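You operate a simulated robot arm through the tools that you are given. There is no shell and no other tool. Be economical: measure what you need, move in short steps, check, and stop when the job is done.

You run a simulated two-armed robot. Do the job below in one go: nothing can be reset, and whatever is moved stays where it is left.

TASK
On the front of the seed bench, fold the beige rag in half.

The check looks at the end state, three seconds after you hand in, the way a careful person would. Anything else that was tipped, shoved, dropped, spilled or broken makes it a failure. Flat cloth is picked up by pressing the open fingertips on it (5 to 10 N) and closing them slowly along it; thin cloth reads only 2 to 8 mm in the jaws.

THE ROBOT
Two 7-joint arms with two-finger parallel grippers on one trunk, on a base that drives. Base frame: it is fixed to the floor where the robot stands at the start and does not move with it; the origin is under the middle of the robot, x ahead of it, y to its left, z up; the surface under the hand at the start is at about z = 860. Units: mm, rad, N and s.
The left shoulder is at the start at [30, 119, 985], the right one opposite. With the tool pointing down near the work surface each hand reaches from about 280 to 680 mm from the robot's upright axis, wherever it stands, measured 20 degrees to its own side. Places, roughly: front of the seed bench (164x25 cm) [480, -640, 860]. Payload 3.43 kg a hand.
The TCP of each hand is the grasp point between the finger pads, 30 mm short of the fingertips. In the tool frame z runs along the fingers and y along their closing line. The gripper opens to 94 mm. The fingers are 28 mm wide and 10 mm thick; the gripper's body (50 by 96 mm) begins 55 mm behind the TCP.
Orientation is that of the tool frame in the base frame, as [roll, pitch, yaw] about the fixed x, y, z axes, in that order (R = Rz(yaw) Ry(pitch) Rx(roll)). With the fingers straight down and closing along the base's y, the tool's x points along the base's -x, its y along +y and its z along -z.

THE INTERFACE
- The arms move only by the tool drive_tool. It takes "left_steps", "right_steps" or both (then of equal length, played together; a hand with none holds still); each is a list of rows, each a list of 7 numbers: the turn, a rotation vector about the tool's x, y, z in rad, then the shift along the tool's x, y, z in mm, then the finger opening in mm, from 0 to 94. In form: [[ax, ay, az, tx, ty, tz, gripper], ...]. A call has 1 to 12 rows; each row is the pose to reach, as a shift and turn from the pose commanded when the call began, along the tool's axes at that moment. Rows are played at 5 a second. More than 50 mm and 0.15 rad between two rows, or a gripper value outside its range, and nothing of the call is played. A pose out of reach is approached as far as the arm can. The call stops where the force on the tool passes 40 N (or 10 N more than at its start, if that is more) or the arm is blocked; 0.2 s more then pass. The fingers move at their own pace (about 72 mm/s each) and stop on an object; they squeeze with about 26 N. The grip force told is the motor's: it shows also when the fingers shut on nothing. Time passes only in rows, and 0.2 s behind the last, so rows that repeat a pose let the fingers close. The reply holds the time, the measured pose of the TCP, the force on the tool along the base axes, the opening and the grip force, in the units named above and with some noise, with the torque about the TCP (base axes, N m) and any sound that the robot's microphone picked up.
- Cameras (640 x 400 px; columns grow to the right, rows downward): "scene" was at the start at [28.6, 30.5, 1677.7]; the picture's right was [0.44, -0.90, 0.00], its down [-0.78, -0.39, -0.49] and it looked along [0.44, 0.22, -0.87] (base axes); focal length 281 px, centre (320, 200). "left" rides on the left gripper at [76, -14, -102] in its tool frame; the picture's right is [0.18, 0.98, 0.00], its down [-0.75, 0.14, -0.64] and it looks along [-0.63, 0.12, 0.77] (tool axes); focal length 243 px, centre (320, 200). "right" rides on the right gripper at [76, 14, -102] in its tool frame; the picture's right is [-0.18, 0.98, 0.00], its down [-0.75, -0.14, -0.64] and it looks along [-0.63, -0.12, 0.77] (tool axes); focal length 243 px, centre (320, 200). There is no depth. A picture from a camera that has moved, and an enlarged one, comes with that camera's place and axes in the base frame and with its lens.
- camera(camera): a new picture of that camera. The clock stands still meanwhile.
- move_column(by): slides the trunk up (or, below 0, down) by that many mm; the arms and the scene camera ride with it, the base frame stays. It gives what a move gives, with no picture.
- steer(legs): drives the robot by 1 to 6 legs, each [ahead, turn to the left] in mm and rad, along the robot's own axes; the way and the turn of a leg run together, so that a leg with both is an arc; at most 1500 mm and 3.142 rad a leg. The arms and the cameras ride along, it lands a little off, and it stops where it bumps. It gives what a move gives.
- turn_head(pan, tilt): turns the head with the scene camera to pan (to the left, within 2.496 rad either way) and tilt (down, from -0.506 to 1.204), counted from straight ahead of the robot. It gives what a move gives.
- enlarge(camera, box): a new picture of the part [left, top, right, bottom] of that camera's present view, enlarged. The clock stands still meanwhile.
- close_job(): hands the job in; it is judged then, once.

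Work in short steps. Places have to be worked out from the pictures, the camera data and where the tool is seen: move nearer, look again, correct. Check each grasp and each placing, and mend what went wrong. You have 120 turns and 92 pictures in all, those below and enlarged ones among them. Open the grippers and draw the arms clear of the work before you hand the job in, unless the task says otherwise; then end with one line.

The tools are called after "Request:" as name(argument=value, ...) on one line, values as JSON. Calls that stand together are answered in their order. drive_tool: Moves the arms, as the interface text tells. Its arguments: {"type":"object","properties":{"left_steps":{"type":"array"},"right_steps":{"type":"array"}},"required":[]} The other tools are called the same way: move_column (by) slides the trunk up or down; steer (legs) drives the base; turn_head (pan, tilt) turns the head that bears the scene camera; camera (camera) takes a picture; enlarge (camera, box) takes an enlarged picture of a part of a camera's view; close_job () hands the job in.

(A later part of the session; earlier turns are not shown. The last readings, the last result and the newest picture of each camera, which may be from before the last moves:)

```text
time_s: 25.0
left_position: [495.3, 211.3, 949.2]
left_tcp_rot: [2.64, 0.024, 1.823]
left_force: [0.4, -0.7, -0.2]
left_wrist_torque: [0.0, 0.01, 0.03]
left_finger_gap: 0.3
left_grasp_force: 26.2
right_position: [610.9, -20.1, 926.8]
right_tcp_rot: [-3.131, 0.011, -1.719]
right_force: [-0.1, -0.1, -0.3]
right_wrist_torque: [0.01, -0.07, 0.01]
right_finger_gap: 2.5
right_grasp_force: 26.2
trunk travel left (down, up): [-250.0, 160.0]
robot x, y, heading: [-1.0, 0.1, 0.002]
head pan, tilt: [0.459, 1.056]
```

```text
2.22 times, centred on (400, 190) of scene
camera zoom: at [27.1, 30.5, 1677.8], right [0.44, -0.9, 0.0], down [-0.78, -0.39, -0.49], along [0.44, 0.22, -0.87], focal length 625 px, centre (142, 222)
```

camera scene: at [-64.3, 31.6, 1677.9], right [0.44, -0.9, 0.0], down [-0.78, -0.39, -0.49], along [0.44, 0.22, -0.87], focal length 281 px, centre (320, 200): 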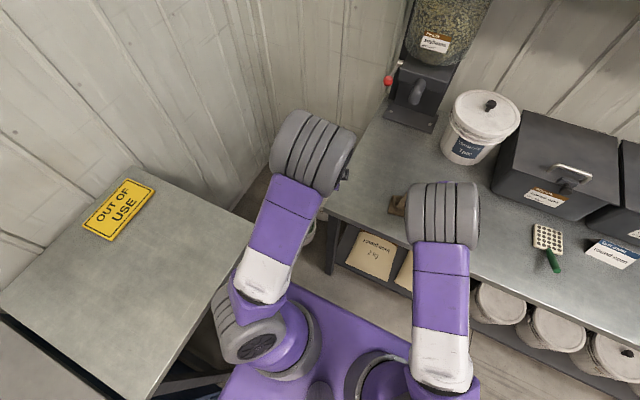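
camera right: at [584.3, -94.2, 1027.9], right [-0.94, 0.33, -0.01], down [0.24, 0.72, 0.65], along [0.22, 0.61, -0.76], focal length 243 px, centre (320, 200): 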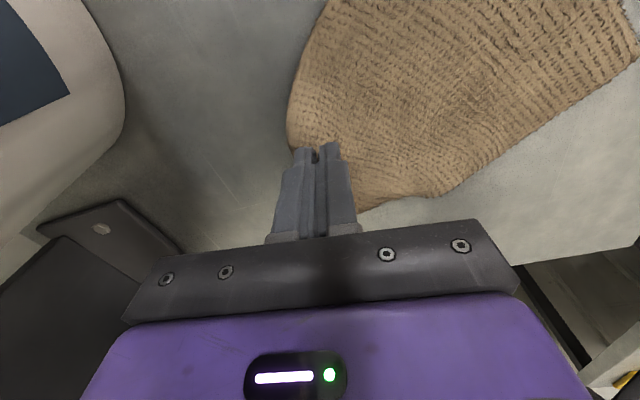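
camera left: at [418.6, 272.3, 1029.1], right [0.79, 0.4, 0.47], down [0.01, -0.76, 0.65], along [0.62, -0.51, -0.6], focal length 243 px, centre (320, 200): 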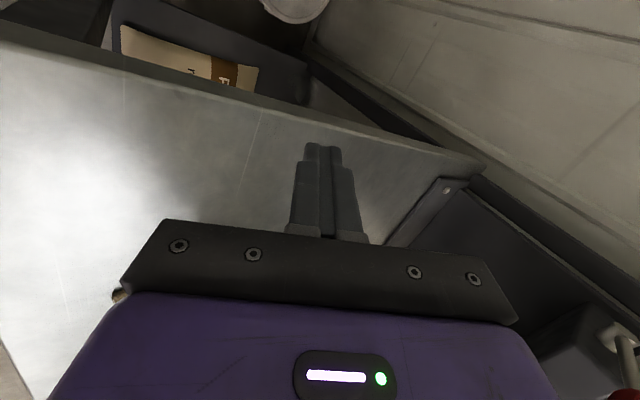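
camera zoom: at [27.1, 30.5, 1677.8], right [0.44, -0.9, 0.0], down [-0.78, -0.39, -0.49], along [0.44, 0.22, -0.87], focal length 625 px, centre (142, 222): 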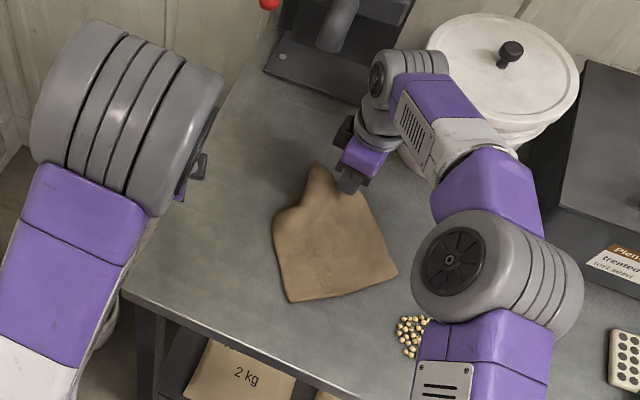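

The cloth is open again. I lower corner B to the bench (while easing 10 mm forward) and release it, then lift clear.

Request:
drive_tool(right_steps=[[0, 0, 0, 0, -4, 12, 0], [0, 0, 0, 0, -8, 24, 0], [0, 0, 0, 0, -10, 30, 0], [0, 0, 0, 0, -10, 30, 8], [0, 0, 0, 0, -10, 30, 30], [0, 0, 0, 0, -10, 28, 40], [0, 0, 0, 0, -10, 10, 40], [0, 0, 0, 0, -10, -20, 40], [0, 0, 0, 0, -10, -60, 40]])

Request:
camera(camera="right")

Request:
enlarge(camera="scene", box=[290, 100, 510, 280])

```text
time_s: 27.0
left_position: [495.6, 210.8, 947.8]
left_tcp_rot: [2.639, 0.028, 1.822]
left_force: [0.5, -0.1, 0.3]
left_wrist_torque: [-0.01, 0.01, 0.03]
left_finger_gap: 0.0
left_grasp_force: 25.8
right_position: [620.2, -20.5, 985.3]
right_tcp_rot: [-3.129, 0.01, -1.72]
right_force: [0.3, -0.1, -0.8]
right_wrist_torque: [-0.01, -0.01, 0.01]
right_finger_gap: 39.7
right_grasp_force: 0.1
trunk travel left (down, up): [-250.0, 160.0]
robot x, y, heading: [-3.4, 3.3, 0.003]
head pan, tilt: [0.459, 1.056]
```

```text
54 pictures are left
camera right: at [593.6, -95.3, 1085.5], right [-0.94, 0.33, -0.01], down [0.24, 0.72, 0.65], along [0.22, 0.61, -0.76], focal length 243 px, centre (320, 200)
```

right: 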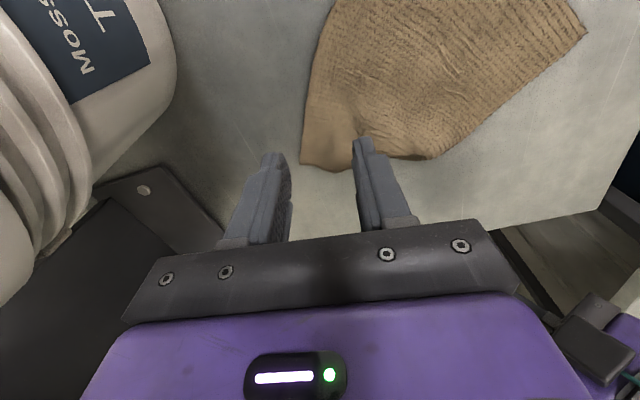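

```text
2.22 times, centred on (400, 190) of scene
camera zoom: at [27.1, 30.9, 1677.7], right [0.44, -0.9, 0.0], down [-0.78, -0.39, -0.49], along [0.44, 0.22, -0.87], focal length 625 px, centre (142, 222)
```

zoom: 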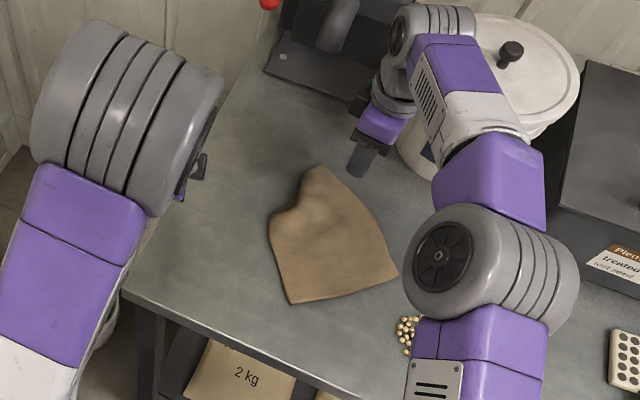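

The cloth is spread, but the A corner seems curled. I move the right hand up and back out of the view and zoom in.

Request:
drive_tool(right_steps=[[0, 0, 0, 30, -5, -20, 60], [0, 0, 0, 60, -5, -40, 60], [0, 0, 0, 90, -5, -50, 60]])

Request:
enlarge(camera="scene", box=[370, 150, 450, 230])

Request:
camera(camera="right")

```text
time_s: 27.8
left_position: [493.6, 210.9, 947.7]
left_tcp_rot: [2.638, 0.024, 1.82]
left_force: [1.0, -0.2, -0.2]
left_wrist_torque: [0.05, -0.01, -0.02]
left_finger_gap: 0.0
left_grasp_force: 26.3
right_position: [611.1, -114.1, 1035.3]
right_tcp_rot: [-3.128, 0.012, -1.718]
right_force: [-0.1, -0.3, 0.8]
right_wrist_torque: [0.01, 0.0, 0.01]
right_finger_gap: 60.2
right_grasp_force: 0.1
trunk travel left (down, up): [-250.0, 160.0]
robot x, y, heading: [-2.1, 4.3, 0.003]
head pan, tilt: [0.459, 1.056]
```

```text
5.00 times, centred on (410, 190) of scene
camera zoom: at [27.1, 29.6, 1677.8], right [0.44, -0.9, 0.0], down [-0.78, -0.39, -0.49], along [0.44, 0.22, -0.87], focal length 1407 px, centre (-130, 250)
```

zoom: 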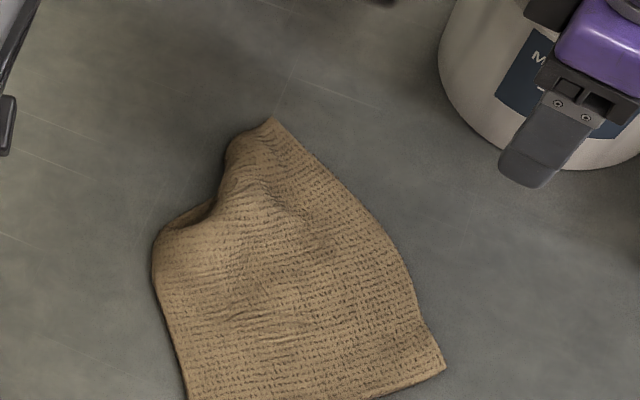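

```text
51 pictures are left
camera right: at [583.6, -188.3, 1135.4], right [-0.94, 0.33, -0.01], down [0.24, 0.72, 0.65], along [0.22, 0.61, -0.76], focal length 243 px, centre (320, 200)
```

right: 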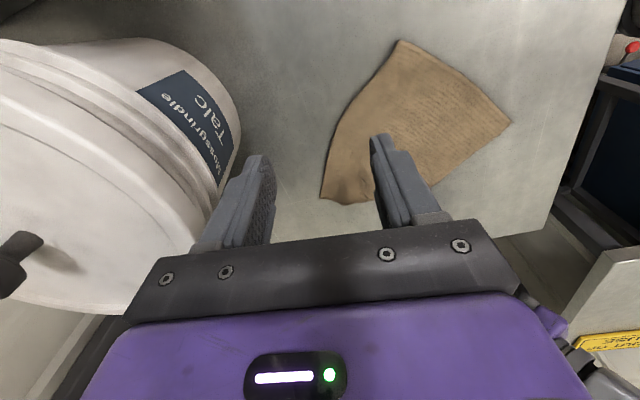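

The zoom shows corner A tucked under the far side. A better plan: grip the near edge corners C(528,-130) and D(414,-7), lift that edge so A hangs free and unfolds, then lay half and fold away from me with the tools upright (comfortable for the arms). First I bring both hands upright above, turning them to close across edge C-D.

Request:
drive_tool(left_steps=[[0.07, 0, 0, -8, 1, -8, 10], [0.14, 0, 0, -16, 2, -16, 20], [0.21, 0, 0, -24, 3, -24, 36], [0.28, 0, 0, -32, 4, -31, 36], [0.35, 0, 0, -40, 5, -38, 36], [0.42, 0, 0, -48, 6, -46, 36], [0.5, 0, 0, -59, 7.5, -55, 36], [0.5, 0, 0, -59, 7.5, -55, 36]], right_steps=[[0, 0, -0.13, 1, 10, 4, 50], [0, 0, -0.26, 2, 20, 8, 36], [0, 0, -0.39, 3, 30, 12, 36], [0, 0, -0.52, 4, 40, 17, 36], [0, 0, -0.65, 5, 50, 22, 36], [0, 0, -0.78, 6, 60, 28, 36], [0, 0, -0.91, 6.5, 70.8, 35, 36], [0, 0, -0.94, 6.5, 70.8, 35, 36]])

Request:
camera(camera="right")

Request:
camera(camera="scene")

```text
time_s: 29.6
left_position: [492.0, 149.5, 1001.2]
left_tcp_rot: [3.139, 0.026, 1.822]
left_force: [0.2, -0.1, 0.1]
left_wrist_torque: [0.01, -0.05, 0.01]
left_finger_gap: 36.0
left_grasp_force: 0.2
right_position: [538.9, -108.7, 998.8]
right_tcp_rot: [-3.126, -0.004, -0.778]
right_force: [0.1, 1.1, 0.2]
right_wrist_torque: [0.02, -0.02, 0.0]
right_finger_gap: 36.0
right_grasp_force: 0.0
trunk travel left (down, up): [-250.0, 160.0]
robot x, y, heading: [-2.1, 0.2, 0.002]
head pan, tilt: [0.459, 1.056]
```

```text
50 pictures are left
camera right: at [582.4, -171.8, 1101.2], right [-0.82, -0.57, -0.02], down [-0.45, 0.62, 0.64], along [-0.36, 0.53, -0.77], focal length 243 px, centre (320, 200)
```

right: 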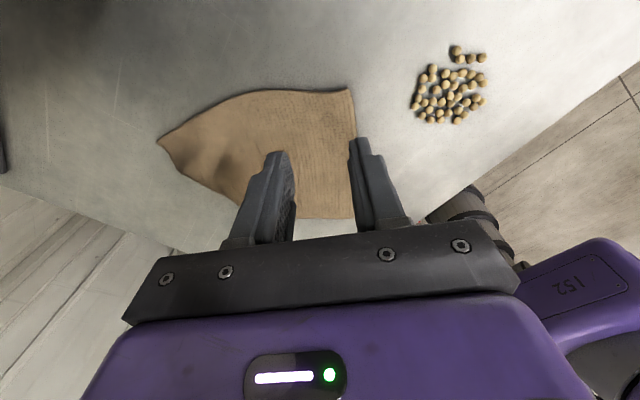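

```text
49 pictures are left
camera scene: at [27.5, 31.0, 1677.7], right [0.44, -0.9, 0.0], down [-0.78, -0.39, -0.49], along [0.44, 0.22, -0.87], focal length 281 px, centre (320, 200)
```

scene: 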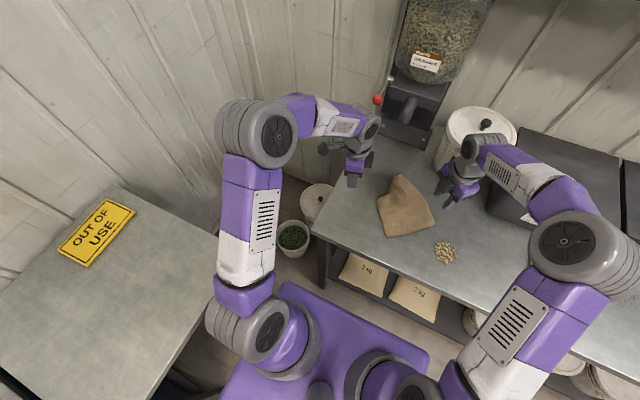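

Arms are in the good configuration and the corn is untouched. C≈(525,-132), D≈(415,-7). I move the left over D and lower both to ~65 mm above the cloth.

Request:
drive_tool(left_steps=[[0, 0, -0.08, -23, -14, 0, 36], [0, 0, -0.16, -46, -29, 5, 36], [0, 0, -0.24, -68, -43, 10, 36], [0, 0, -0.32, -91, -58, 20, 36], [0, 0, -0.4, -114, -72, 33, 36], [0, 0, -0.476, -136, -86.6, 46, 36], [0, 0, -0.476, -136, -86.6, 46, 36]], right_steps=[[0, 0, 0.01, -1, 0.5, 0, 36], [0, 0, 0.02, -3, 1, 5, 36], [0, 0, 0.03, -4, 1.5, 10, 36], [0, 0, 0.04, -6, 2, 20, 36], [0, 0, 0.05, -7, 2.5, 33, 36], [0, 0, 0.066, -8.5, 2.8, 45, 36], [0, 0, 0.066, -8.5, 2.8, 45, 36]])

Request:
camera(camera="left")

Request:
camera(camera="right")

```text
time_s: 31.2
left_position: [440.1, -4.8, 960.8]
left_tcp_rot: [-3.132, 0.021, 2.3]
left_force: [0.1, 0.4, 0.4]
left_wrist_torque: [-0.02, -0.01, 0.0]
left_finger_gap: 35.9
left_grasp_force: 0.0
right_position: [531.5, -104.1, 954.7]
right_tcp_rot: [-3.127, -0.002, -0.848]
right_force: [0.3, -0.8, 0.0]
right_wrist_torque: [-0.02, 0.02, 0.01]
right_finger_gap: 35.7
right_grasp_force: 0.2
trunk travel left (down, up): [-250.0, 160.0]
robot x, y, heading: [-0.8, -2.2, 0.002]
head pan, tilt: [0.459, 1.056]
```

```text
48 pictures are left
camera left: at [377.7, 47.0, 1061.9], right [0.61, 0.79, -0.01], down [0.6, -0.45, 0.66], along [0.51, -0.41, -0.75], focal length 243 px, centre (320, 200)
```

left: 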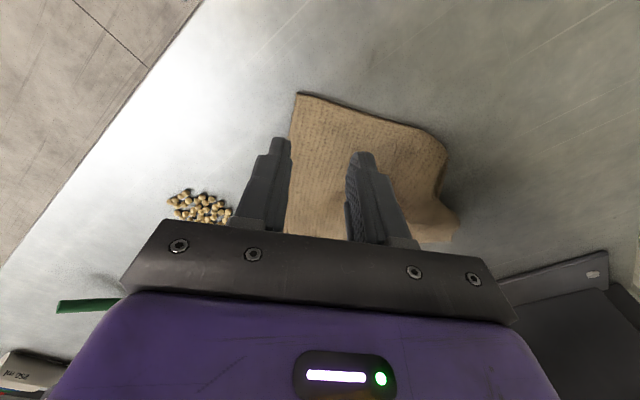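

```text
47 pictures are left
camera right: at [569.8, -170.8, 1056.5], right [-0.86, -0.51, -0.02], down [-0.4, 0.65, 0.64], along [-0.32, 0.56, -0.77], focal length 243 px, centre (320, 200)
```

right: 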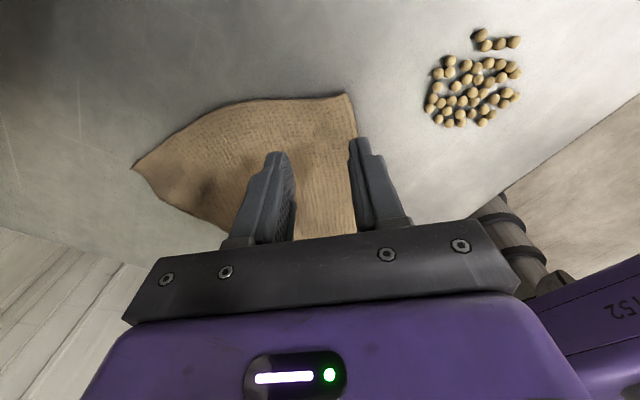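

Positions agree. I shift both 4 mm inward and descend to near contact.

Request:
drive_tool(left_steps=[[0, 0, 0, 0, 2, 25, 34], [0, 0, 0, 0, 4, 45, 34], [0, 0, 0, 0, 4, 58, 34], [0, 0, 0, 0, 4, 65, 34], [0, 0, 0, 0, 4, 65, 34]], right_steps=[[0, 0, 0, 0, -2, 20, 34], [0, 0, 0, 0, -4, 40, 34], [0, 0, 0, 0, -4, 53, 34], [0, 0, 0, 0, -4, 59, 34], [0, 0, 0, 0, -4, 59, 34]])

Request:
camera(camera="left")

Request:
camera(camera="right")

```text
time_s: 32.4
left_position: [444.9, -3.8, 894.4]
left_tcp_rot: [-3.134, 0.024, 2.298]
left_force: [1.0, -0.8, 4.2]
left_wrist_torque: [0.04, -0.05, -0.04]
left_finger_gap: 33.8
left_grasp_force: 0.0
right_position: [537.3, -101.9, 896.3]
right_tcp_rot: [-3.125, -0.001, -0.845]
right_force: [-1.1, -0.4, -0.1]
right_wrist_torque: [0.0, 0.0, 0.01]
right_finger_gap: 34.1
right_grasp_force: 0.1
trunk travel left (down, up): [-250.0, 160.0]
robot x, y, heading: [-1.3, 0.5, 0.004]
head pan, tilt: [0.459, 1.056]
```

```text
46 pictures are left
camera left: at [383.3, 47.3, 995.7], right [0.61, 0.79, -0.01], down [0.6, -0.45, 0.66], along [0.52, -0.41, -0.75], focal length 243 px, centre (320, 200)
```

left: 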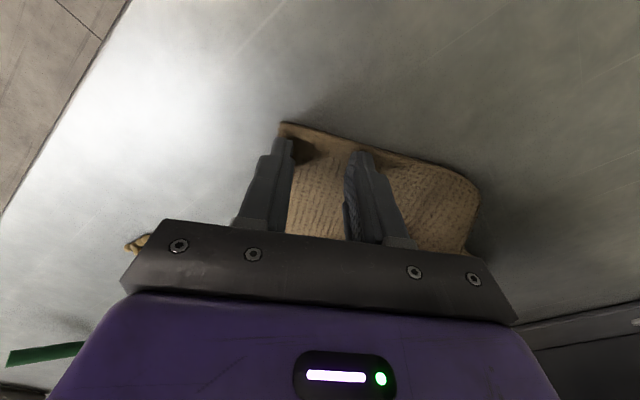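

```text
45 pictures are left
camera right: at [576.3, -168.3, 997.8], right [-0.86, -0.51, -0.02], down [-0.4, 0.65, 0.64], along [-0.32, 0.56, -0.77], focal length 243 px, centre (320, 200)
```

right: 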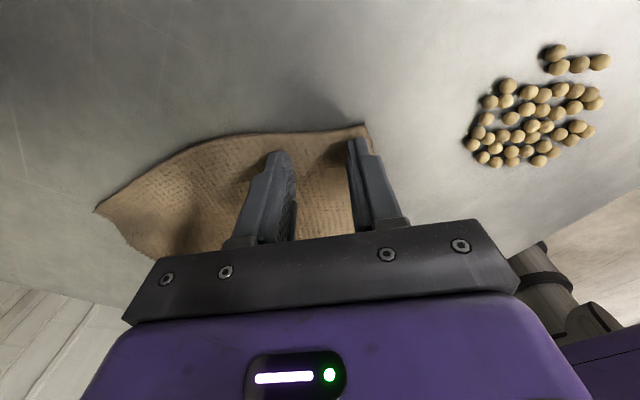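

Well placed: outer fingers just inside the edge. Now I press to 6-9 N.

Request:
drive_tool(left_steps=[[0, 0, 0, 0, 0, 0.5, 34], [0, 0, 0, 0, 0, 1, 34], [0, 0, 0, 0, 0, 1, 34]], right_steps=[[0, 0, 0, 0, 0, 1.5, 34], [0, 0, 0, 0, 0, 3, 34], [0, 0, 0, 0, 0, 3, 34]])

```text
time_s: 33.2
left_position: [444.7, -3.0, 893.7]
left_tcp_rot: [-3.133, 0.024, 2.298]
left_force: [1.5, -0.3, 8.0]
left_wrist_torque: [0.09, -0.14, -0.03]
left_finger_gap: 34.1
left_grasp_force: 0.4
right_position: [536.7, -100.7, 893.7]
right_tcp_rot: [-3.125, -0.005, -0.845]
right_force: [-0.3, -0.9, 8.2]
right_wrist_torque: [-0.03, 0.07, -0.03]
right_finger_gap: 33.8
right_grasp_force: 0.0
trunk travel left (down, up): [-250.0, 160.0]
robot x, y, heading: [-2.1, -0.9, 0.0]
head pan, tilt: [0.459, 1.056]
```

Both press at 8 N. I close slowly, easing a fraction more pressure in.

Request:
drive_tool(left_steps=[[0, 0, 0, 0, 0, 0.4, 31], [0, 0, 0, 0, 0, 0.4, 28], [0, 0, 0, 0, 0, 0.4, 25], [0, 0, 0, 0, 0, 0.4, 22], [0, 0, 0, 0, 0, 0.4, 19], [0, 0, 0, 0, 0, 0.4, 16], [0, 0, 0, 0, 0, 0.4, 13], [0, 0, 0, 0, 0, 0.2, 10], [0, 0, 0, 0, 0, 0.2, 7], [0, 0, 0, 0, 0, 0, 4], [0, 0, 0, 0, 0, 0, 0], [0, 0, 0, 0, 0, 0, 0]], right_steps=[[0, 0, 0, 0, 0, 0.4, 31], [0, 0, 0, 0, 0, 0.4, 28], [0, 0, 0, 0, 0, 0.4, 25], [0, 0, 0, 0, 0, 0.4, 22], [0, 0, 0, 0, 0, 0.4, 19], [0, 0, 0, 0, 0, 0.4, 16], [0, 0, 0, 0, 0, 0.4, 13], [0, 0, 0, 0, 0, 0.2, 10], [0, 0, 0, 0, 0, 0.2, 7], [0, 0, 0, 0, 0, 0, 4], [0, 0, 0, 0, 0, 0, 0], [0, 0, 0, 0, 0, 0, 0]])

```text
time_s: 35.8
left_position: [443.0, -4.3, 893.1]
left_tcp_rot: [-3.132, 0.024, 2.298]
left_force: [-0.1, 0.1, 4.3]
left_wrist_torque: [-0.02, -0.01, 0.01]
left_finger_gap: 0.0
left_grasp_force: 26.1
right_position: [535.4, -100.6, 892.9]
right_tcp_rot: [-3.124, -0.002, -0.845]
right_force: [-0.7, 0.7, 16.2]
right_wrist_torque: [0.04, -0.02, 0.03]
right_finger_gap: 0.0
right_grasp_force: 25.9
trunk travel left (down, up): [-250.0, 160.0]
robot x, y, heading: [-1.5, 0.5, 0.002]
head pan, tilt: [0.459, 1.056]
```

Both slipped over the cloth (0 mm). I lift a little, reopen to 30, and look before retrying with firmer constant pressure and slower closing.

Request:
drive_tool(left_steps=[[0, 0, 0, 0, 0, -3, 10], [0, 0, 0, 0, 0, -8, 30], [0, 0, 0, 0, 0, -8, 32]], right_steps=[[0, 0, 0, 0, 0, -3, 10], [0, 0, 0, 0, 0, -8, 30], [0, 0, 0, 0, 0, -8, 32]])

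Request:
camera(camera="left")

Request:
camera(camera="right")

```text
time_s: 36.6
left_position: [445.1, -5.1, 902.5]
left_tcp_rot: [-3.131, 0.024, 2.297]
left_force: [0.2, -0.6, 0.6]
left_wrist_torque: [0.0, -0.02, 0.01]
left_finger_gap: 32.1
left_grasp_force: 0.0
right_position: [536.2, -100.1, 898.5]
right_tcp_rot: [-3.127, -0.002, -0.847]
right_force: [0.4, 0.1, 0.1]
right_wrist_torque: [0.02, 0.0, 0.02]
right_finger_gap: 32.2
right_grasp_force: 0.0
trunk travel left (down, up): [-250.0, 160.0]
robot x, y, heading: [1.1, -4.5, 0.004]
head pan, tilt: [0.459, 1.056]
```

```text
44 pictures are left
camera left: at [383.3, 46.7, 1002.7], right [0.61, 0.79, -0.01], down [0.6, -0.45, 0.66], along [0.51, -0.41, -0.75], focal length 243 px, centre (320, 200)
```

left: 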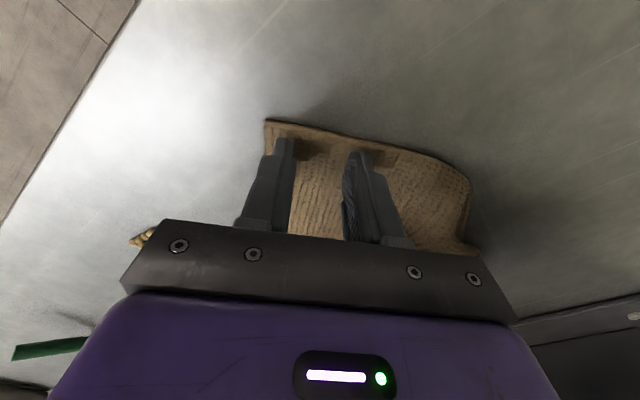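

```text
43 pictures are left
camera right: at [575.3, -167.2, 1001.0], right [-0.86, -0.51, -0.02], down [-0.4, 0.65, 0.64], along [-0.32, 0.56, -0.77], focal length 243 px, centre (320, 200)
```

right: 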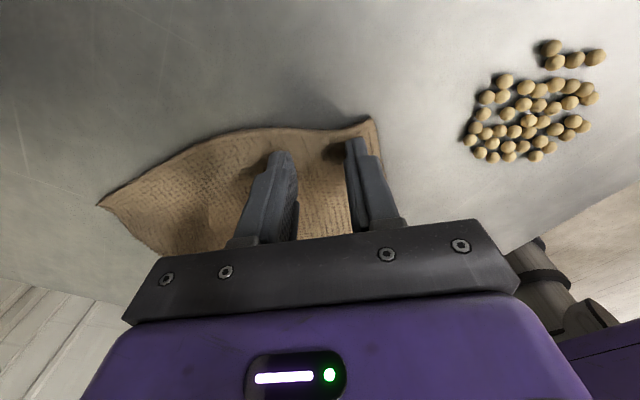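

The cloth edges slid ~5 mm outward. I follow 5 mm outward and press down again.

Request:
drive_tool(left_steps=[[0, 0, 0, 0, -5, 3, 30], [0, 0, 0, 0, -5, 6.5, 30], [0, 0, 0, 0, -5, 9, 30], [0, 0, 0, 0, -5, 9, 30]], right_steps=[[0, 0, 0, 0, 5, 2, 30], [0, 0, 0, 0, 5, 5, 30], [0, 0, 0, 0, 5, 8, 30], [0, 0, 0, 0, 5, 8, 30]])

```text
time_s: 37.6
left_position: [440.6, -7.9, 892.8]
left_tcp_rot: [-3.136, 0.026, 2.298]
left_force: [-0.6, 2.3, 18.3]
left_wrist_torque: [0.18, -0.13, 0.01]
left_finger_gap: 29.8
left_grasp_force: 0.0
right_position: [531.0, -103.1, 894.8]
right_tcp_rot: [-3.122, -0.004, -0.846]
right_force: [0.8, -1.3, 6.7]
right_wrist_torque: [-0.05, 0.02, 0.02]
right_finger_gap: 30.3
right_grasp_force: 0.0
trunk travel left (down, up): [-250.0, 160.0]
robot x, y, heading: [1.4, 4.4, -0.002]
head pan, tilt: [0.459, 1.056]
```

Left presses a bit hard (18 N), right 6.7 N; I correct slightly and close at an even, slower pace.

Request:
drive_tool(left_steps=[[0, 0, 0, 0, 0, -0.6, 30], [0, 0, 0, 0, 0, -0.6, 28], [0, 0, 0, 0, 0, -0.6, 26], [0, 0, 0, 0, 0, -0.6, 24], [0, 0, 0, 0, 0, -0.6, 22], [0, 0, 0, 0, 0, -0.6, 20], [0, 0, 0, 0, 0, -0.6, 18], [0, 0, 0, 0, 0, -0.6, 16], [0, 0, 0, 0, 0, -0.6, 14], [0, 0, 0, 0, 0, -0.6, 12], [0, 0, 0, 0, 0, -0.6, 10], [0, 0, 0, 0, 0, -0.6, 8]], right_steps=[[0, 0, 0, 0, 0, 0.6, 30], [0, 0, 0, 0, 0, 0.6, 28], [0, 0, 0, 0, 0, 0.6, 26], [0, 0, 0, 0, 0, 0.6, 24], [0, 0, 0, 0, 0, 0.6, 22], [0, 0, 0, 0, 0, 0.6, 20], [0, 0, 0, 0, 0, 0.6, 18], [0, 0, 0, 0, 0, 0.6, 16], [0, 0, 0, 0, 0, 0.6, 14], [0, 0, 0, 0, 0, 0.6, 12], [0, 0, 0, 0, 0, 0.6, 10], [0, 0, 0, 0, 0, 0.6, 8]])

Request:
camera(camera="right")

Request:
camera(camera="left")

```text
time_s: 40.2
left_position: [440.3, -8.4, 892.6]
left_tcp_rot: [-3.133, 0.027, 2.297]
left_force: [0.9, -2.0, 26.1]
left_wrist_torque: [0.04, -0.05, 0.02]
left_finger_gap: 7.6
left_grasp_force: 0.1
right_position: [530.3, -103.1, 893.5]
right_tcp_rot: [-3.123, -0.002, -0.847]
right_force: [-0.8, 1.6, 10.4]
right_wrist_torque: [0.02, 0.03, 0.01]
right_finger_gap: 8.1
right_grasp_force: 0.0
trunk travel left (down, up): [-250.0, 160.0]
robot x, y, heading: [-3.9, -1.7, 0.004]
head pan, tilt: [0.459, 1.056]
```

```text
42 pictures are left
camera right: at [569.5, -170.2, 995.0], right [-0.86, -0.51, -0.02], down [-0.4, 0.65, 0.64], along [-0.32, 0.56, -0.77], focal length 243 px, centre (320, 200)
```

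right: 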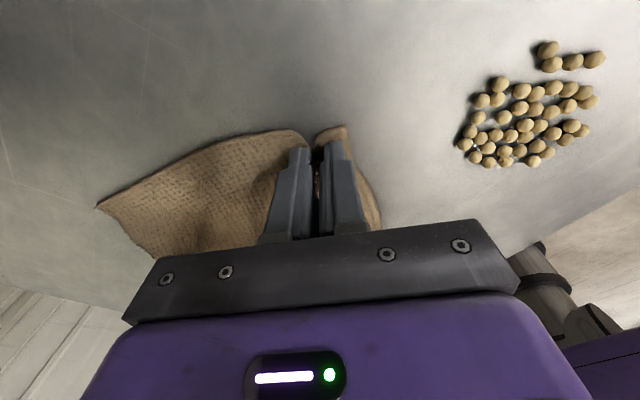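

```text
41 pictures are left
camera left: at [377.3, 43.2, 994.4], right [0.61, 0.79, -0.01], down [0.6, -0.45, 0.66], along [0.52, -0.41, -0.75], focal length 243 px, centre (320, 200)
```

left: 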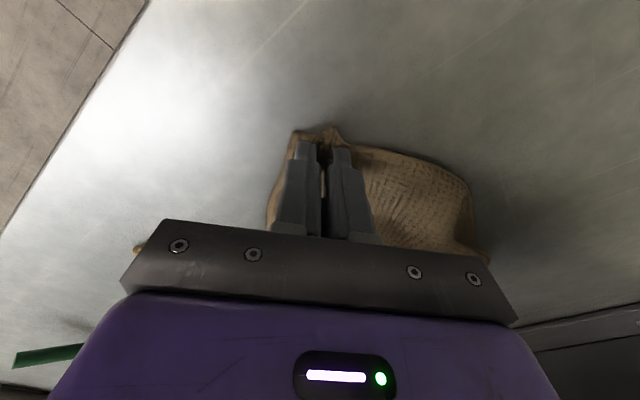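

Cloth is gathered between the fingers of both hands now. I close fully while holding position.

Request:
drive_tool(left_steps=[[0, 0, 0, 0, 0, 0, 6], [0, 0, 0, 0, 0, 0, 4], [0, 0, 0, 0, 0, 0, 2], [0, 0, 0, 0, 0, 0, 0], [0, 0, 0, 0, 0, 0, 0]], right_steps=[[0, 0, 0, 0, 0, 0, 6], [0, 0, 0, 0, 0, 0, 4], [0, 0, 0, 0, 0, 0, 2], [0, 0, 0, 0, 0, 0, 0], [0, 0, 0, 0, 0, 0, 0]])

```text
time_s: 41.4
left_position: [438.8, -7.5, 893.1]
left_tcp_rot: [-3.134, 0.026, 2.299]
left_force: [1.8, -2.7, 28.4]
left_wrist_torque: [0.03, -0.01, -0.01]
left_finger_gap: 0.0
left_grasp_force: 26.4
right_position: [531.3, -103.9, 893.6]
right_tcp_rot: [-3.122, -0.003, -0.847]
right_force: [-1.5, 1.3, 10.5]
right_wrist_torque: [0.11, 0.03, 0.03]
right_finger_gap: 0.0
right_grasp_force: 25.9
trunk travel left (down, up): [-250.0, 160.0]
robot x, y, heading: [-1.7, -1.1, 0.0]
head pan, tilt: [0.459, 1.056]
```

Readings say 0 mm in both again. I lift 12 mm to see whether anything is held.

Request:
drive_tool(left_steps=[[0, 0, 0, 0, 0, -4, 0], [0, 0, 0, 0, 0, -8, 0], [0, 0, 0, 0, 0, -14, 0]], right_steps=[[0, 0, 0, 0, 0, -4, 0], [0, 0, 0, 0, 0, -8, 0], [0, 0, 0, 0, 0, -14, 0]])

Request:
camera(camera="right")

Request:
camera(camera="left")

```text
time_s: 42.2
left_position: [439.9, -4.5, 904.5]
left_tcp_rot: [-3.131, 0.023, 2.298]
left_force: [0.1, 0.1, 0.5]
left_wrist_torque: [-0.02, -0.01, -0.01]
left_finger_gap: 0.4
left_grasp_force: 26.0
right_position: [532.3, -102.6, 904.6]
right_tcp_rot: [-3.126, -0.002, -0.847]
right_force: [-0.6, -0.1, 0.0]
right_wrist_torque: [-0.02, -0.02, -0.05]
right_finger_gap: 0.1
right_grasp_force: 25.8
trunk travel left (down, up): [-250.0, 160.0]
robot x, y, heading: [-1.8, -1.1, 0.009]
head pan, tilt: [0.459, 1.056]
```

```text
40 pictures are left
camera right: at [571.0, -170.6, 1006.8], right [-0.86, -0.51, -0.02], down [-0.4, 0.65, 0.64], along [-0.32, 0.56, -0.77], focal length 243 px, centre (320, 200)
```

right: 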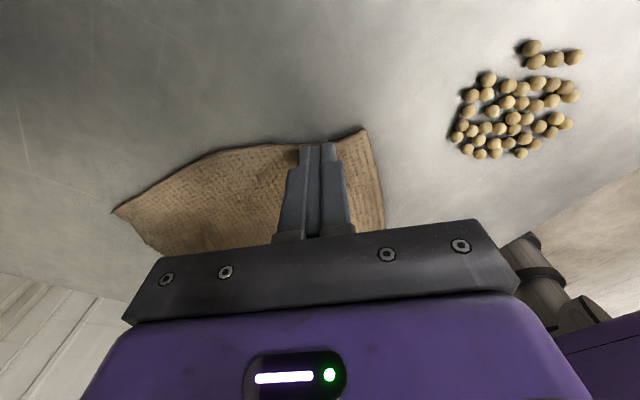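

```text
39 pictures are left
camera left: at [378.4, 45.5, 1007.2], right [0.61, 0.79, -0.01], down [0.6, -0.45, 0.66], along [0.51, -0.41, -0.75], focal length 243 px, centre (320, 200)
```

left: 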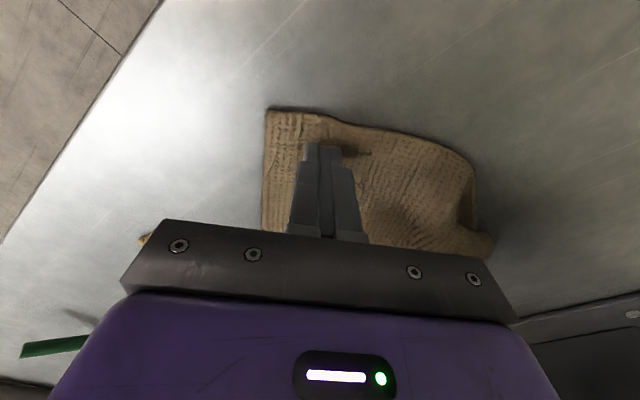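

Nothing held; the cloth fell flat again. I retry with a wider 48 mm gather (centre ~34 mm inside the edge), moving the right 10 mm further in along the edge.

Request:
drive_tool(left_steps=[[0, 0, 0, 1, 0, -2, 20], [0, 0, 0, 4, 0, -2, 48], [0, 0, 0, 4, 0, 5, 48], [0, 0, 0, 4, 0, 8, 48], [0, 0, 0, 4, 0, 10.3, 48], [0, 0, 0, 4, 0, 10.3, 48]], right_steps=[[0, 0, 0, -4, -2, -2, 20], [0, 0, 0, -10, -4, -2, 48], [0, 0, 0, -10, -4, 5, 48], [0, 0, 0, -10, -4, 8, 48], [0, 0, 0, -10, -4, 10.5, 48], [0, 0, 0, -10, -4, 10.5, 48]])

Request:
camera(camera="right")

Request:
camera(camera="left")

```text
time_s: 43.6
left_position: [439.0, -4.2, 895.1]
left_tcp_rot: [-3.132, 0.024, 2.298]
left_force: [-0.9, -0.8, 0.3]
left_wrist_torque: [0.03, 0.01, 0.01]
left_finger_gap: 48.0
left_grasp_force: 0.0
right_position: [529.9, -93.9, 894.4]
right_tcp_rot: [-3.125, -0.002, -0.847]
right_force: [0.0, -0.1, 1.0]
right_wrist_torque: [0.0, -0.03, 0.02]
right_finger_gap: 47.8
right_grasp_force: 0.0
trunk travel left (down, up): [-250.0, 160.0]
robot x, y, heading: [-1.5, 1.7, -0.001]
head pan, tilt: [0.459, 1.056]
```

```text
38 pictures are left
camera right: at [568.2, -160.0, 997.0], right [-0.86, -0.51, -0.02], down [-0.4, 0.65, 0.64], along [-0.32, 0.56, -0.77], focal length 243 px, centre (320, 200)
```

right: 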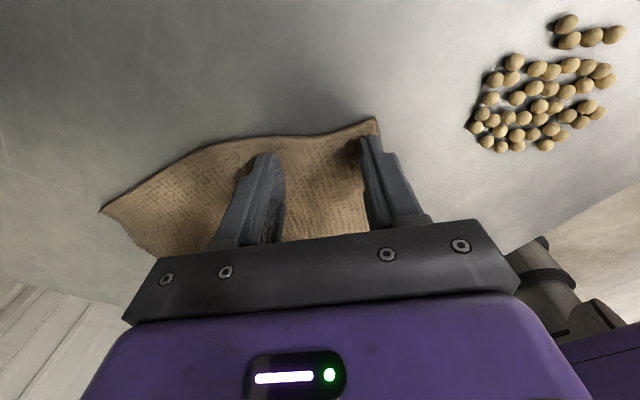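

```text
37 pictures are left
camera left: at [376.6, 47.1, 996.8], right [0.61, 0.79, -0.01], down [0.6, -0.45, 0.66], along [0.51, -0.41, -0.75], focal length 243 px, centre (320, 200)
```

left: 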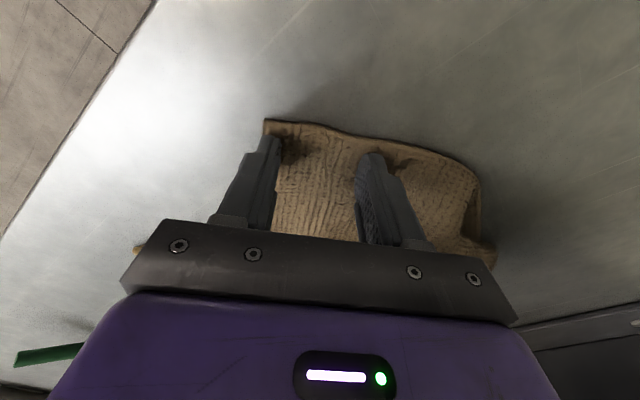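

Fingers sit just inside the edge at both corners, barely touching. I press ~2 mm more, checking the force.

Request:
drive_tool(left_steps=[[0, 0, 0, 0, 0, 1, 48], [0, 0, 0, 0, 0, 1.8, 48], [0, 0, 0, 0, 0, 1.8, 48]], right_steps=[[0, 0, 0, 0, 0, 1, 48], [0, 0, 0, 0, 0, 1.6, 48], [0, 0, 0, 0, 0, 1.6, 48]])

```text
time_s: 44.4
left_position: [438.1, -4.9, 894.3]
left_tcp_rot: [-3.132, 0.024, 2.298]
left_force: [0.3, 0.1, 2.6]
left_wrist_torque: [0.05, -0.06, -0.05]
left_finger_gap: 48.4
left_grasp_force: 0.2
right_position: [529.4, -94.2, 893.3]
right_tcp_rot: [-3.124, -0.003, -0.846]
right_force: [0.9, -0.5, 7.0]
right_wrist_torque: [-0.07, 0.07, -0.02]
right_finger_gap: 48.1
right_grasp_force: 0.0
trunk travel left (down, up): [-250.0, 160.0]
robot x, y, heading: [5.5, 0.5, -0.002]
head pan, tilt: [0.459, 1.056]
```

I press the left 1.2 mm more and close both slowly to 14 mm first.

Request:
drive_tool(left_steps=[[0, 0, 0, 0, 0, 1.2, 48], [0, 0, 0, 0, 0, 1.2, 45], [0, 0, 0, 0, 0, 1.2, 42], [0, 0, 0, 0, 0, 1.2, 39], [0, 0, 0, 0, 0, 1.2, 36], [0, 0, 0, 0, 0, 1.2, 33], [0, 0, 0, 0, 0, 1.2, 30], [0, 0, 0, 0, 0, 1.2, 27], [0, 0, 0, 0, 0, 1.2, 24], [0, 0, 0, 0, 0, 1.2, 21], [0, 0, 0, 0, 0, 1.2, 18], [0, 0, 0, 0, 0, 1.2, 15]], right_steps=[[0, 0, 0, 0, 0, 0.4, 48], [0, 0, 0, 0, 0, 0.4, 45], [0, 0, 0, 0, 0, 0.4, 42], [0, 0, 0, 0, 0, 0.4, 39], [0, 0, 0, 0, 0, 0.4, 36], [0, 0, 0, 0, 0, 0.4, 33], [0, 0, 0, 0, 0, 0.4, 30], [0, 0, 0, 0, 0, 0.4, 27], [0, 0, 0, 0, 0, 0.4, 24], [0, 0, 0, 0, 0, 0.4, 21], [0, 0, 0, 0, 0, 0.4, 18], [0, 0, 0, 0, 0, 0.4, 15]])

Request:
drive_tool(left_steps=[[0, 0, 0, 0, 0, 0, 12], [0, 0, 0, 0, 0, 0, 9], [0, 0, 0, 0, 0, 0, 6], [0, 0, 0, 0, 0, 0, 3], [0, 0, 0, 0, 0, 0, 0], [0, 0, 0, 0, 0, 0, 0]], right_steps=[[0, 0, 0, 0, 0, 0, 12], [0, 0, 0, 0, 0, 0, 9], [0, 0, 0, 0, 0, 0, 6], [0, 0, 0, 0, 0, 0, 3], [0, 0, 0, 0, 0, 0, 0], [0, 0, 0, 0, 0, 0, 0]])

```text
time_s: 47.0
left_position: [437.7, -3.8, 893.1]
left_tcp_rot: [-3.134, 0.026, 2.299]
left_force: [0.6, -0.4, 12.8]
left_wrist_torque: [0.03, -0.07, 0.01]
left_finger_gap: 14.3
left_grasp_force: 0.0
right_position: [528.9, -93.3, 893.0]
right_tcp_rot: [-3.124, -0.004, -0.845]
right_force: [0.3, 0.6, 7.1]
right_wrist_torque: [-0.02, -0.02, 0.04]
right_finger_gap: 14.5
right_grasp_force: 0.0
trunk travel left (down, up): [-250.0, 160.0]
robot x, y, heading: [-0.3, -2.7, 0.005]
head pan, tilt: [0.459, 1.056]
```

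```text
time_s: 48.4
left_position: [436.4, -4.4, 893.0]
left_tcp_rot: [-3.133, 0.025, 2.298]
left_force: [-1.3, -0.7, 12.0]
left_wrist_torque: [0.02, 0.0, 0.02]
left_finger_gap: 4.8
left_grasp_force: 26.3
right_position: [528.4, -93.2, 893.6]
right_tcp_rot: [-3.125, -0.003, -0.847]
right_force: [-1.3, 0.0, 7.7]
right_wrist_torque: [-0.01, 0.0, -0.01]
right_finger_gap: 4.4
right_grasp_force: 26.4
trunk travel left (down, up): [-250.0, 160.0]
robot x, y, heading: [1.5, 0.8, 0.001]
head pan, tilt: [0.459, 1.056]
```

Both corners are held now (4.8 and 4.4 mm). I lift the edge high so the cloth hangs and the tucked corner A falls free, then turn the edge parallel to the bench front and bring it over x≈560, away from the corn.

Request:
drive_tool(left_steps=[[0, 0, 0, 0, 0, -25, 0], [0, 0, 0, 0, 0, -60, 0], [0, 0, 0, 0, 0, -100, 0], [0, 0, 0, 0, 0, -140, 0], [0, 0, 0.1, 0, 20, -172, 0], [0, 0, 0.2, 0, 41, -172, 0], [0, 0, 0.3, 0, 61, -172, 0], [0, 0, 0.4, 0, 82, -172, 0], [0, 0, 0.5, -1, 102, -172, 0], [0, 0, 0.6, -1, 123, -172, 0], [0, 0, 0.7, -1, 143, -172, 0], [0, 0, 0.8, -1, 163.7, -172, 0]], right_steps=[[0, 0, 0, 0, 0, -25, 0], [0, 0, 0, 0, 0, -60, 0], [0, 0, 0, 0, 0, -100, 0], [0, 0, 0, 0, 0, -140, 0], [0, 0, 0.1, -4, -9, -172, 0], [0, 0, 0.2, -8, -17, -172, 0], [0, 0, 0.3, -12, -26, -172, 0], [0, 0, 0.4, -15, -35, -172, 0], [0, 0, 0.5, -19, -43, -172, 0], [0, 0, 0.6, -23, -52, -172, 0], [0, 0, 0.7, -27, -61, -172, 0], [0, 0, 0.8, -30.8, -69.3, -172, 0]])

Request:
camera(camera="scene")

Request:
camera(camera="left")

```text
time_s: 51.0
left_position: [561.2, 106.3, 1063.4]
left_tcp_rot: [3.132, 0.025, 1.496]
left_force: [-0.6, -2.2, -0.2]
left_wrist_torque: [-0.05, 0.01, 0.08]
left_finger_gap: 4.2
left_grasp_force: 26.7
right_position: [560.5, -24.7, 1065.1]
right_tcp_rot: [-3.13, 0.012, -1.648]
right_force: [1.1, 2.4, 0.2]
right_wrist_torque: [0.05, 0.01, 0.14]
right_finger_gap: 4.4
right_grasp_force: 25.5
trunk travel left (down, up): [-250.0, 160.0]
robot x, y, heading: [1.3, 5.0, -0.0]
head pan, tilt: [0.459, 1.056]
```

```text
36 pictures are left
camera scene: at [28.6, 31.4, 1677.7], right [0.44, -0.9, 0.0], down [-0.78, -0.39, -0.49], along [0.44, 0.22, -0.87], focal length 281 px, centre (320, 200)
```

scene: 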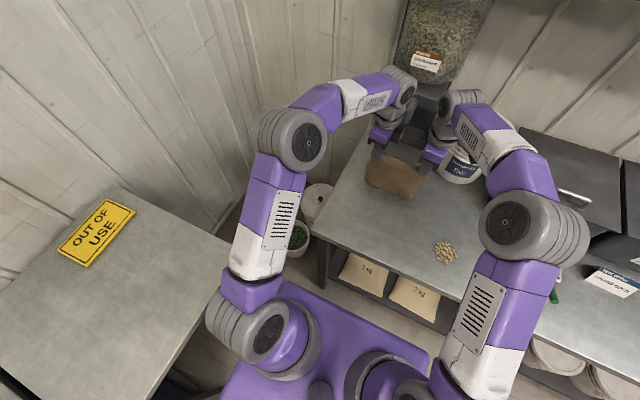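

```text
35 pictures are left
camera left: at [552.7, 188.1, 1164.6], right [0.99, 0.11, 0.0], down [0.08, -0.75, 0.66], along [0.08, -0.66, -0.75], focal length 243 px, centre (320, 200)
```

left: 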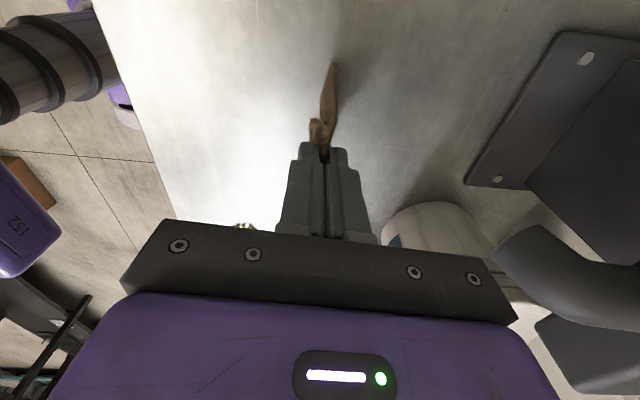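

The cloth hangs cleanly from both hands. I lower it so that A-B touches down and then draw the hands towards me while descending, laying it flat.

Request:
drive_tool(left_steps=[[0, 0, 0, 0, 0, 20, 0], [0, 0, 0, -1, -20, 45, 0], [0, 0, 0, -2, -45, 70, 0], [0, 0, 0, -3, -70, 95, 0], [0, 0, 0, -5, -100, 120, 0], [0, 0, 0, -6, -125, 142, 0], [0, 0, 0, -7, -148, 158, 0], [0, 0, 0, -8, -163, 165, 0], [0, 0, 0, -8, -163, 165, 0]], right_steps=[[0, 0, 0, 0, 0, 20, 0], [0, 0, 0, 1.5, 20, 45, 0], [0, 0, 0, 3.5, 45, 70, 0], [0, 0, 0, 5.4, 70, 95, 0], [0, 0, 0, 7.7, 100, 120, 0], [0, 0, 0, 9.6, 125, 142, 0], [0, 0, 0, 11.4, 148, 158, 0], [0, 0, 0, 12.5, 163, 166, 0], [0, 0, 0, 12.5, 163, 166, 0]])

Request:
camera(camera="left")

Request:
camera(camera="scene")

```text
time_s: 53.0
left_position: [397.8, 107.2, 894.9]
left_tcp_rot: [3.13, 0.024, 1.5]
left_force: [0.8, -3.7, 2.8]
left_wrist_torque: [-0.17, -0.04, 0.09]
left_finger_gap: 4.2
left_grasp_force: 26.1
right_position: [398.8, -24.1, 897.1]
right_tcp_rot: [-3.13, 0.01, -1.646]
right_force: [-0.4, 3.3, 1.1]
right_wrist_torque: [0.12, 0.0, 0.12]
right_finger_gap: 4.4
right_grasp_force: 25.2
trunk travel left (down, up): [-250.0, 160.0]
robot x, y, heading: [-2.8, -1.1, 0.002]
head pan, tilt: [0.459, 1.056]
```

```text
34 pictures are left
camera left: at [388.9, 188.2, 996.3], right [0.99, 0.11, 0.01], down [0.08, -0.75, 0.66], along [0.08, -0.66, -0.75], focal length 243 px, centre (320, 200)
```

left: 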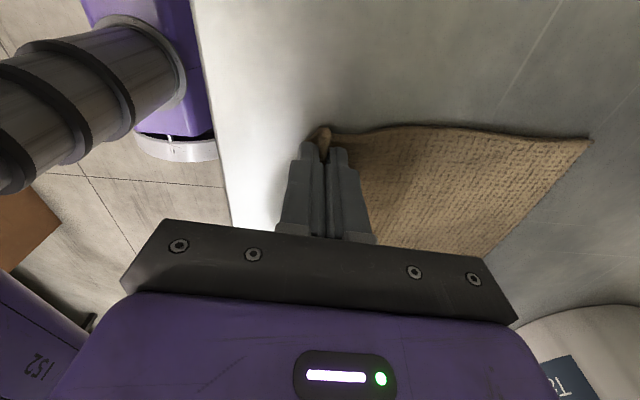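

```text
33 pictures are left
camera scene: at [27.7, 30.7, 1677.7], right [0.44, -0.9, 0.0], down [-0.78, -0.39, -0.49], along [0.44, 0.22, -0.87], focal length 281 px, centre (320, 200)
```

scene: 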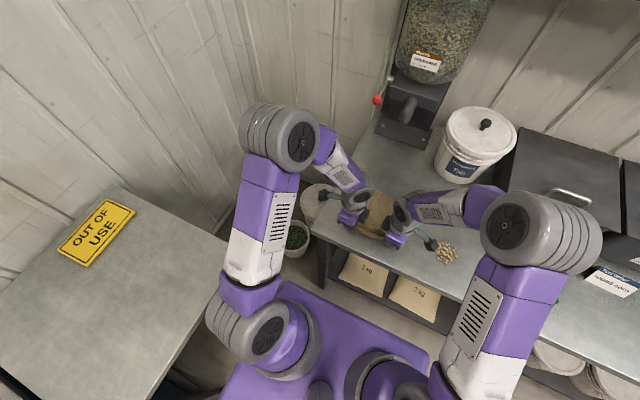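

Laid flat. I open the fingers slowly (spreading the pinch out) and lift both hands straight up.

Request:
drive_tool(left_steps=[[0, 0, 0, 0, 0, 1, 10], [0, 0, 0, 0, 0, 1, 20], [0, 0, 0, 0, 0, 1, 30], [0, 0, 0, 0, 0, 0, 40], [0, 0, 0, 0, 0, -10, 46], [0, 0, 0, 0, 0, -40, 46], [0, 0, 0, 10, 0, -80, 46], [0, 0, 0, 20, 0, -110, 46]], right_steps=[[0, 0, 0, 0, 0, 2, 10], [0, 0, 0, 0, 0, 2, 20], [0, 0, 0, 0, 0, 2, 30], [0, 0, 0, 0, 0, 1, 40], [0, 0, 0, 0, 0, -10, 46], [0, 0, 0, 0, 0, -40, 46], [0, 0, 0, 10, 0, -80, 46], [0, 0, 0, 20, 0, -110, 46]])

Request:
camera(camera="left")

Request:
camera(camera="right")

```text
time_s: 54.8
left_position: [396.3, 132.4, 1005.2]
left_tcp_rot: [3.13, 0.023, 1.498]
left_force: [-1.4, -0.8, 0.1]
left_wrist_torque: [-0.03, -0.01, -0.01]
left_finger_gap: 46.1
left_grasp_force: 0.0
right_position: [394.4, -46.9, 1007.5]
right_tcp_rot: [-3.127, 0.011, -1.646]
right_force: [-0.8, -0.8, -0.2]
right_wrist_torque: [0.02, -0.04, 0.0]
right_finger_gap: 46.4
right_grasp_force: 0.1
trunk travel left (down, up): [-250.0, 160.0]
robot x, y, heading: [3.1, -1.3, -0.003]
head pan, tilt: [0.459, 1.056]
```

```text
32 pictures are left
camera left: at [386.7, 212.3, 1107.4], right [0.99, 0.11, 0.01], down [0.08, -0.75, 0.66], along [0.08, -0.66, -0.75], focal length 243 px, centre (320, 200)
```

left: 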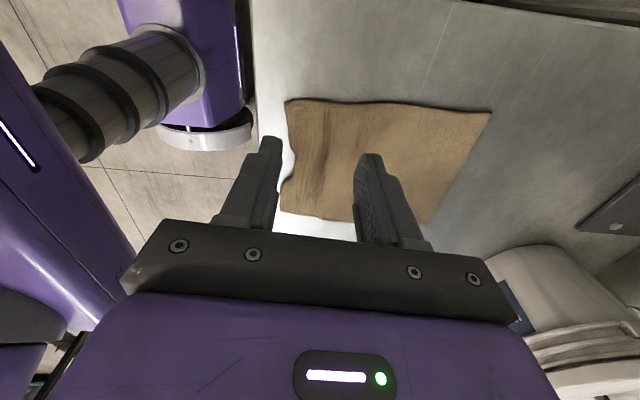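

```text
31 pictures are left
camera right: at [373.8, -122.3, 1107.4], right [-0.97, 0.26, -0.01], down [0.19, 0.73, 0.65], along [0.18, 0.63, -0.76], focal length 243 px, centre (320, 200)
```

right: 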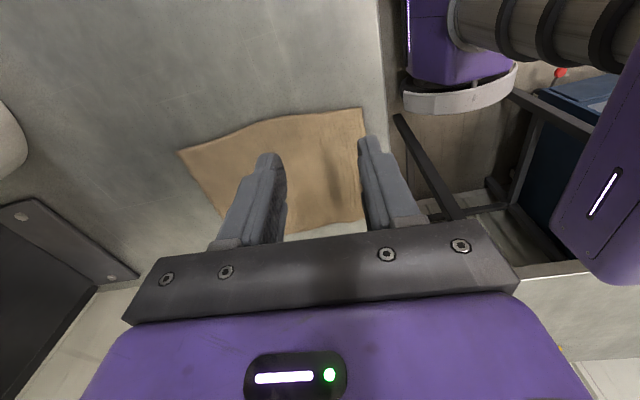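

The rag is flat and square again: D(365,123), A(573,133), B(570,-30), C(358,-26). Best plan now: pinch a ridge on the midline (x≈467) at both side edges, lift so both halves hang together, and lay it down folded. I move both hands over the midline ends and down near the cloth.

Request:
drive_tool(left_steps=[[0, 0, 0, -5, 30, 10, 48], [0, 0, 0, -9, 60, 25, 48], [0, 0, 0, -12, 73.2, 55, 48], [0, 0, 0, -12, 73.2, 85, 48], [0, 0, 0, -12, 73.2, 104, 48], [0, 0, 0, -12, 73.2, 104, 48]], right_steps=[[0, 0, 0, -15, -28, 10, 48], [0, 0, 0, -30, -56, 25, 48], [0, 0, 0, -40, -68.2, 55, 48], [0, 0, 0, -40, -68.2, 85, 48], [0, 0, 0, -40, -68.2, 106, 48], [0, 0, 0, -40, -68.2, 106, 48]])

Request:
camera(camera="left")

Request:
camera(camera="right")

```text
time_s: 56.2
left_position: [469.8, 112.6, 903.2]
left_tcp_rot: [3.131, 0.021, 1.498]
left_force: [-0.9, 0.4, 0.0]
left_wrist_torque: [0.03, 0.0, -0.02]
left_finger_gap: 47.9
left_grasp_force: 0.1
right_position: [467.4, -11.2, 903.1]
right_tcp_rot: [-3.127, 0.012, -1.646]
right_force: [0.0, -0.1, -0.4]
right_wrist_torque: [-0.01, 0.0, 0.0]
right_finger_gap: 48.1
right_grasp_force: 0.0
trunk travel left (down, up): [-250.0, 160.0]
robot x, y, heading: [-2.5, -0.2, 0.003]
head pan, tilt: [0.459, 1.056]
```

```text
30 pictures are left
camera left: at [461.5, 192.4, 1004.2], right [0.99, 0.11, 0.01], down [0.08, -0.75, 0.66], along [0.08, -0.66, -0.75], focal length 243 px, centre (320, 200)
```

left: 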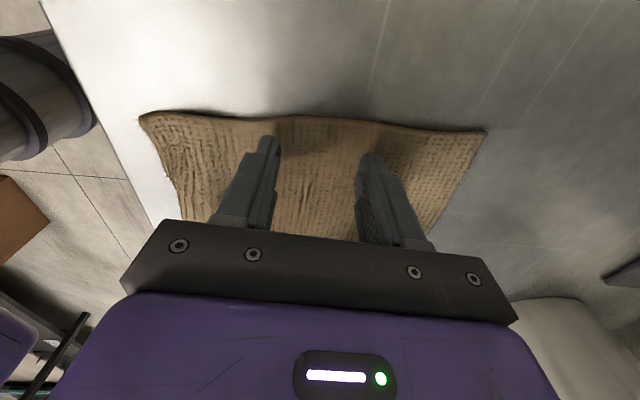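

```text
29 pictures are left
camera right: at [446.7, -87.2, 1002.8], right [-0.97, 0.26, -0.01], down [0.19, 0.73, 0.65], along [0.18, 0.63, -0.76], focal length 243 px, centre (320, 200)
```

right: 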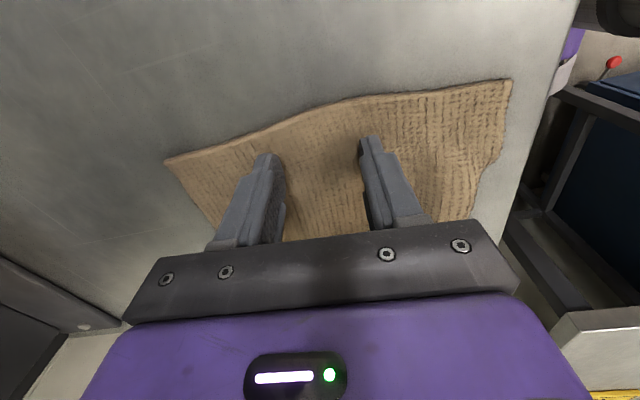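

Both hands are centred on the midline (mid x≈468 left, 466 right). I press down.

Request:
drive_tool(left_steps=[[0, 0, 0, 0, -1, 4, 48], [0, 0, 0, 0, -1, 7.5, 48], [0, 0, 0, 0, -1, 9.3, 48], [0, 0, 0, 0, -1, 9.3, 48]], right_steps=[[0, 0, 0, 0, 1, 4, 48], [0, 0, 0, 0, 1, 7.5, 48], [0, 0, 0, 0, 1, 9.3, 48], [0, 0, 0, 0, 1, 9.3, 48]])

```text
time_s: 57.2
left_position: [471.0, 110.8, 892.9]
left_tcp_rot: [3.132, 0.022, 1.499]
left_force: [-1.6, 1.1, 3.9]
left_wrist_torque: [0.03, 0.04, 0.03]
left_finger_gap: 48.4
left_grasp_force: 0.0
right_position: [467.1, -10.5, 893.1]
right_tcp_rot: [-3.127, 0.01, -1.645]
right_force: [1.6, -1.1, 5.8]
right_wrist_torque: [0.0, 0.08, 0.02]
right_finger_gap: 47.7
right_grasp_force: 0.1
trunk travel left (down, up): [-250.0, 160.0]
robot x, y, heading: [-2.0, 0.1, -0.001]
head pan, tilt: [0.459, 1.056]
```

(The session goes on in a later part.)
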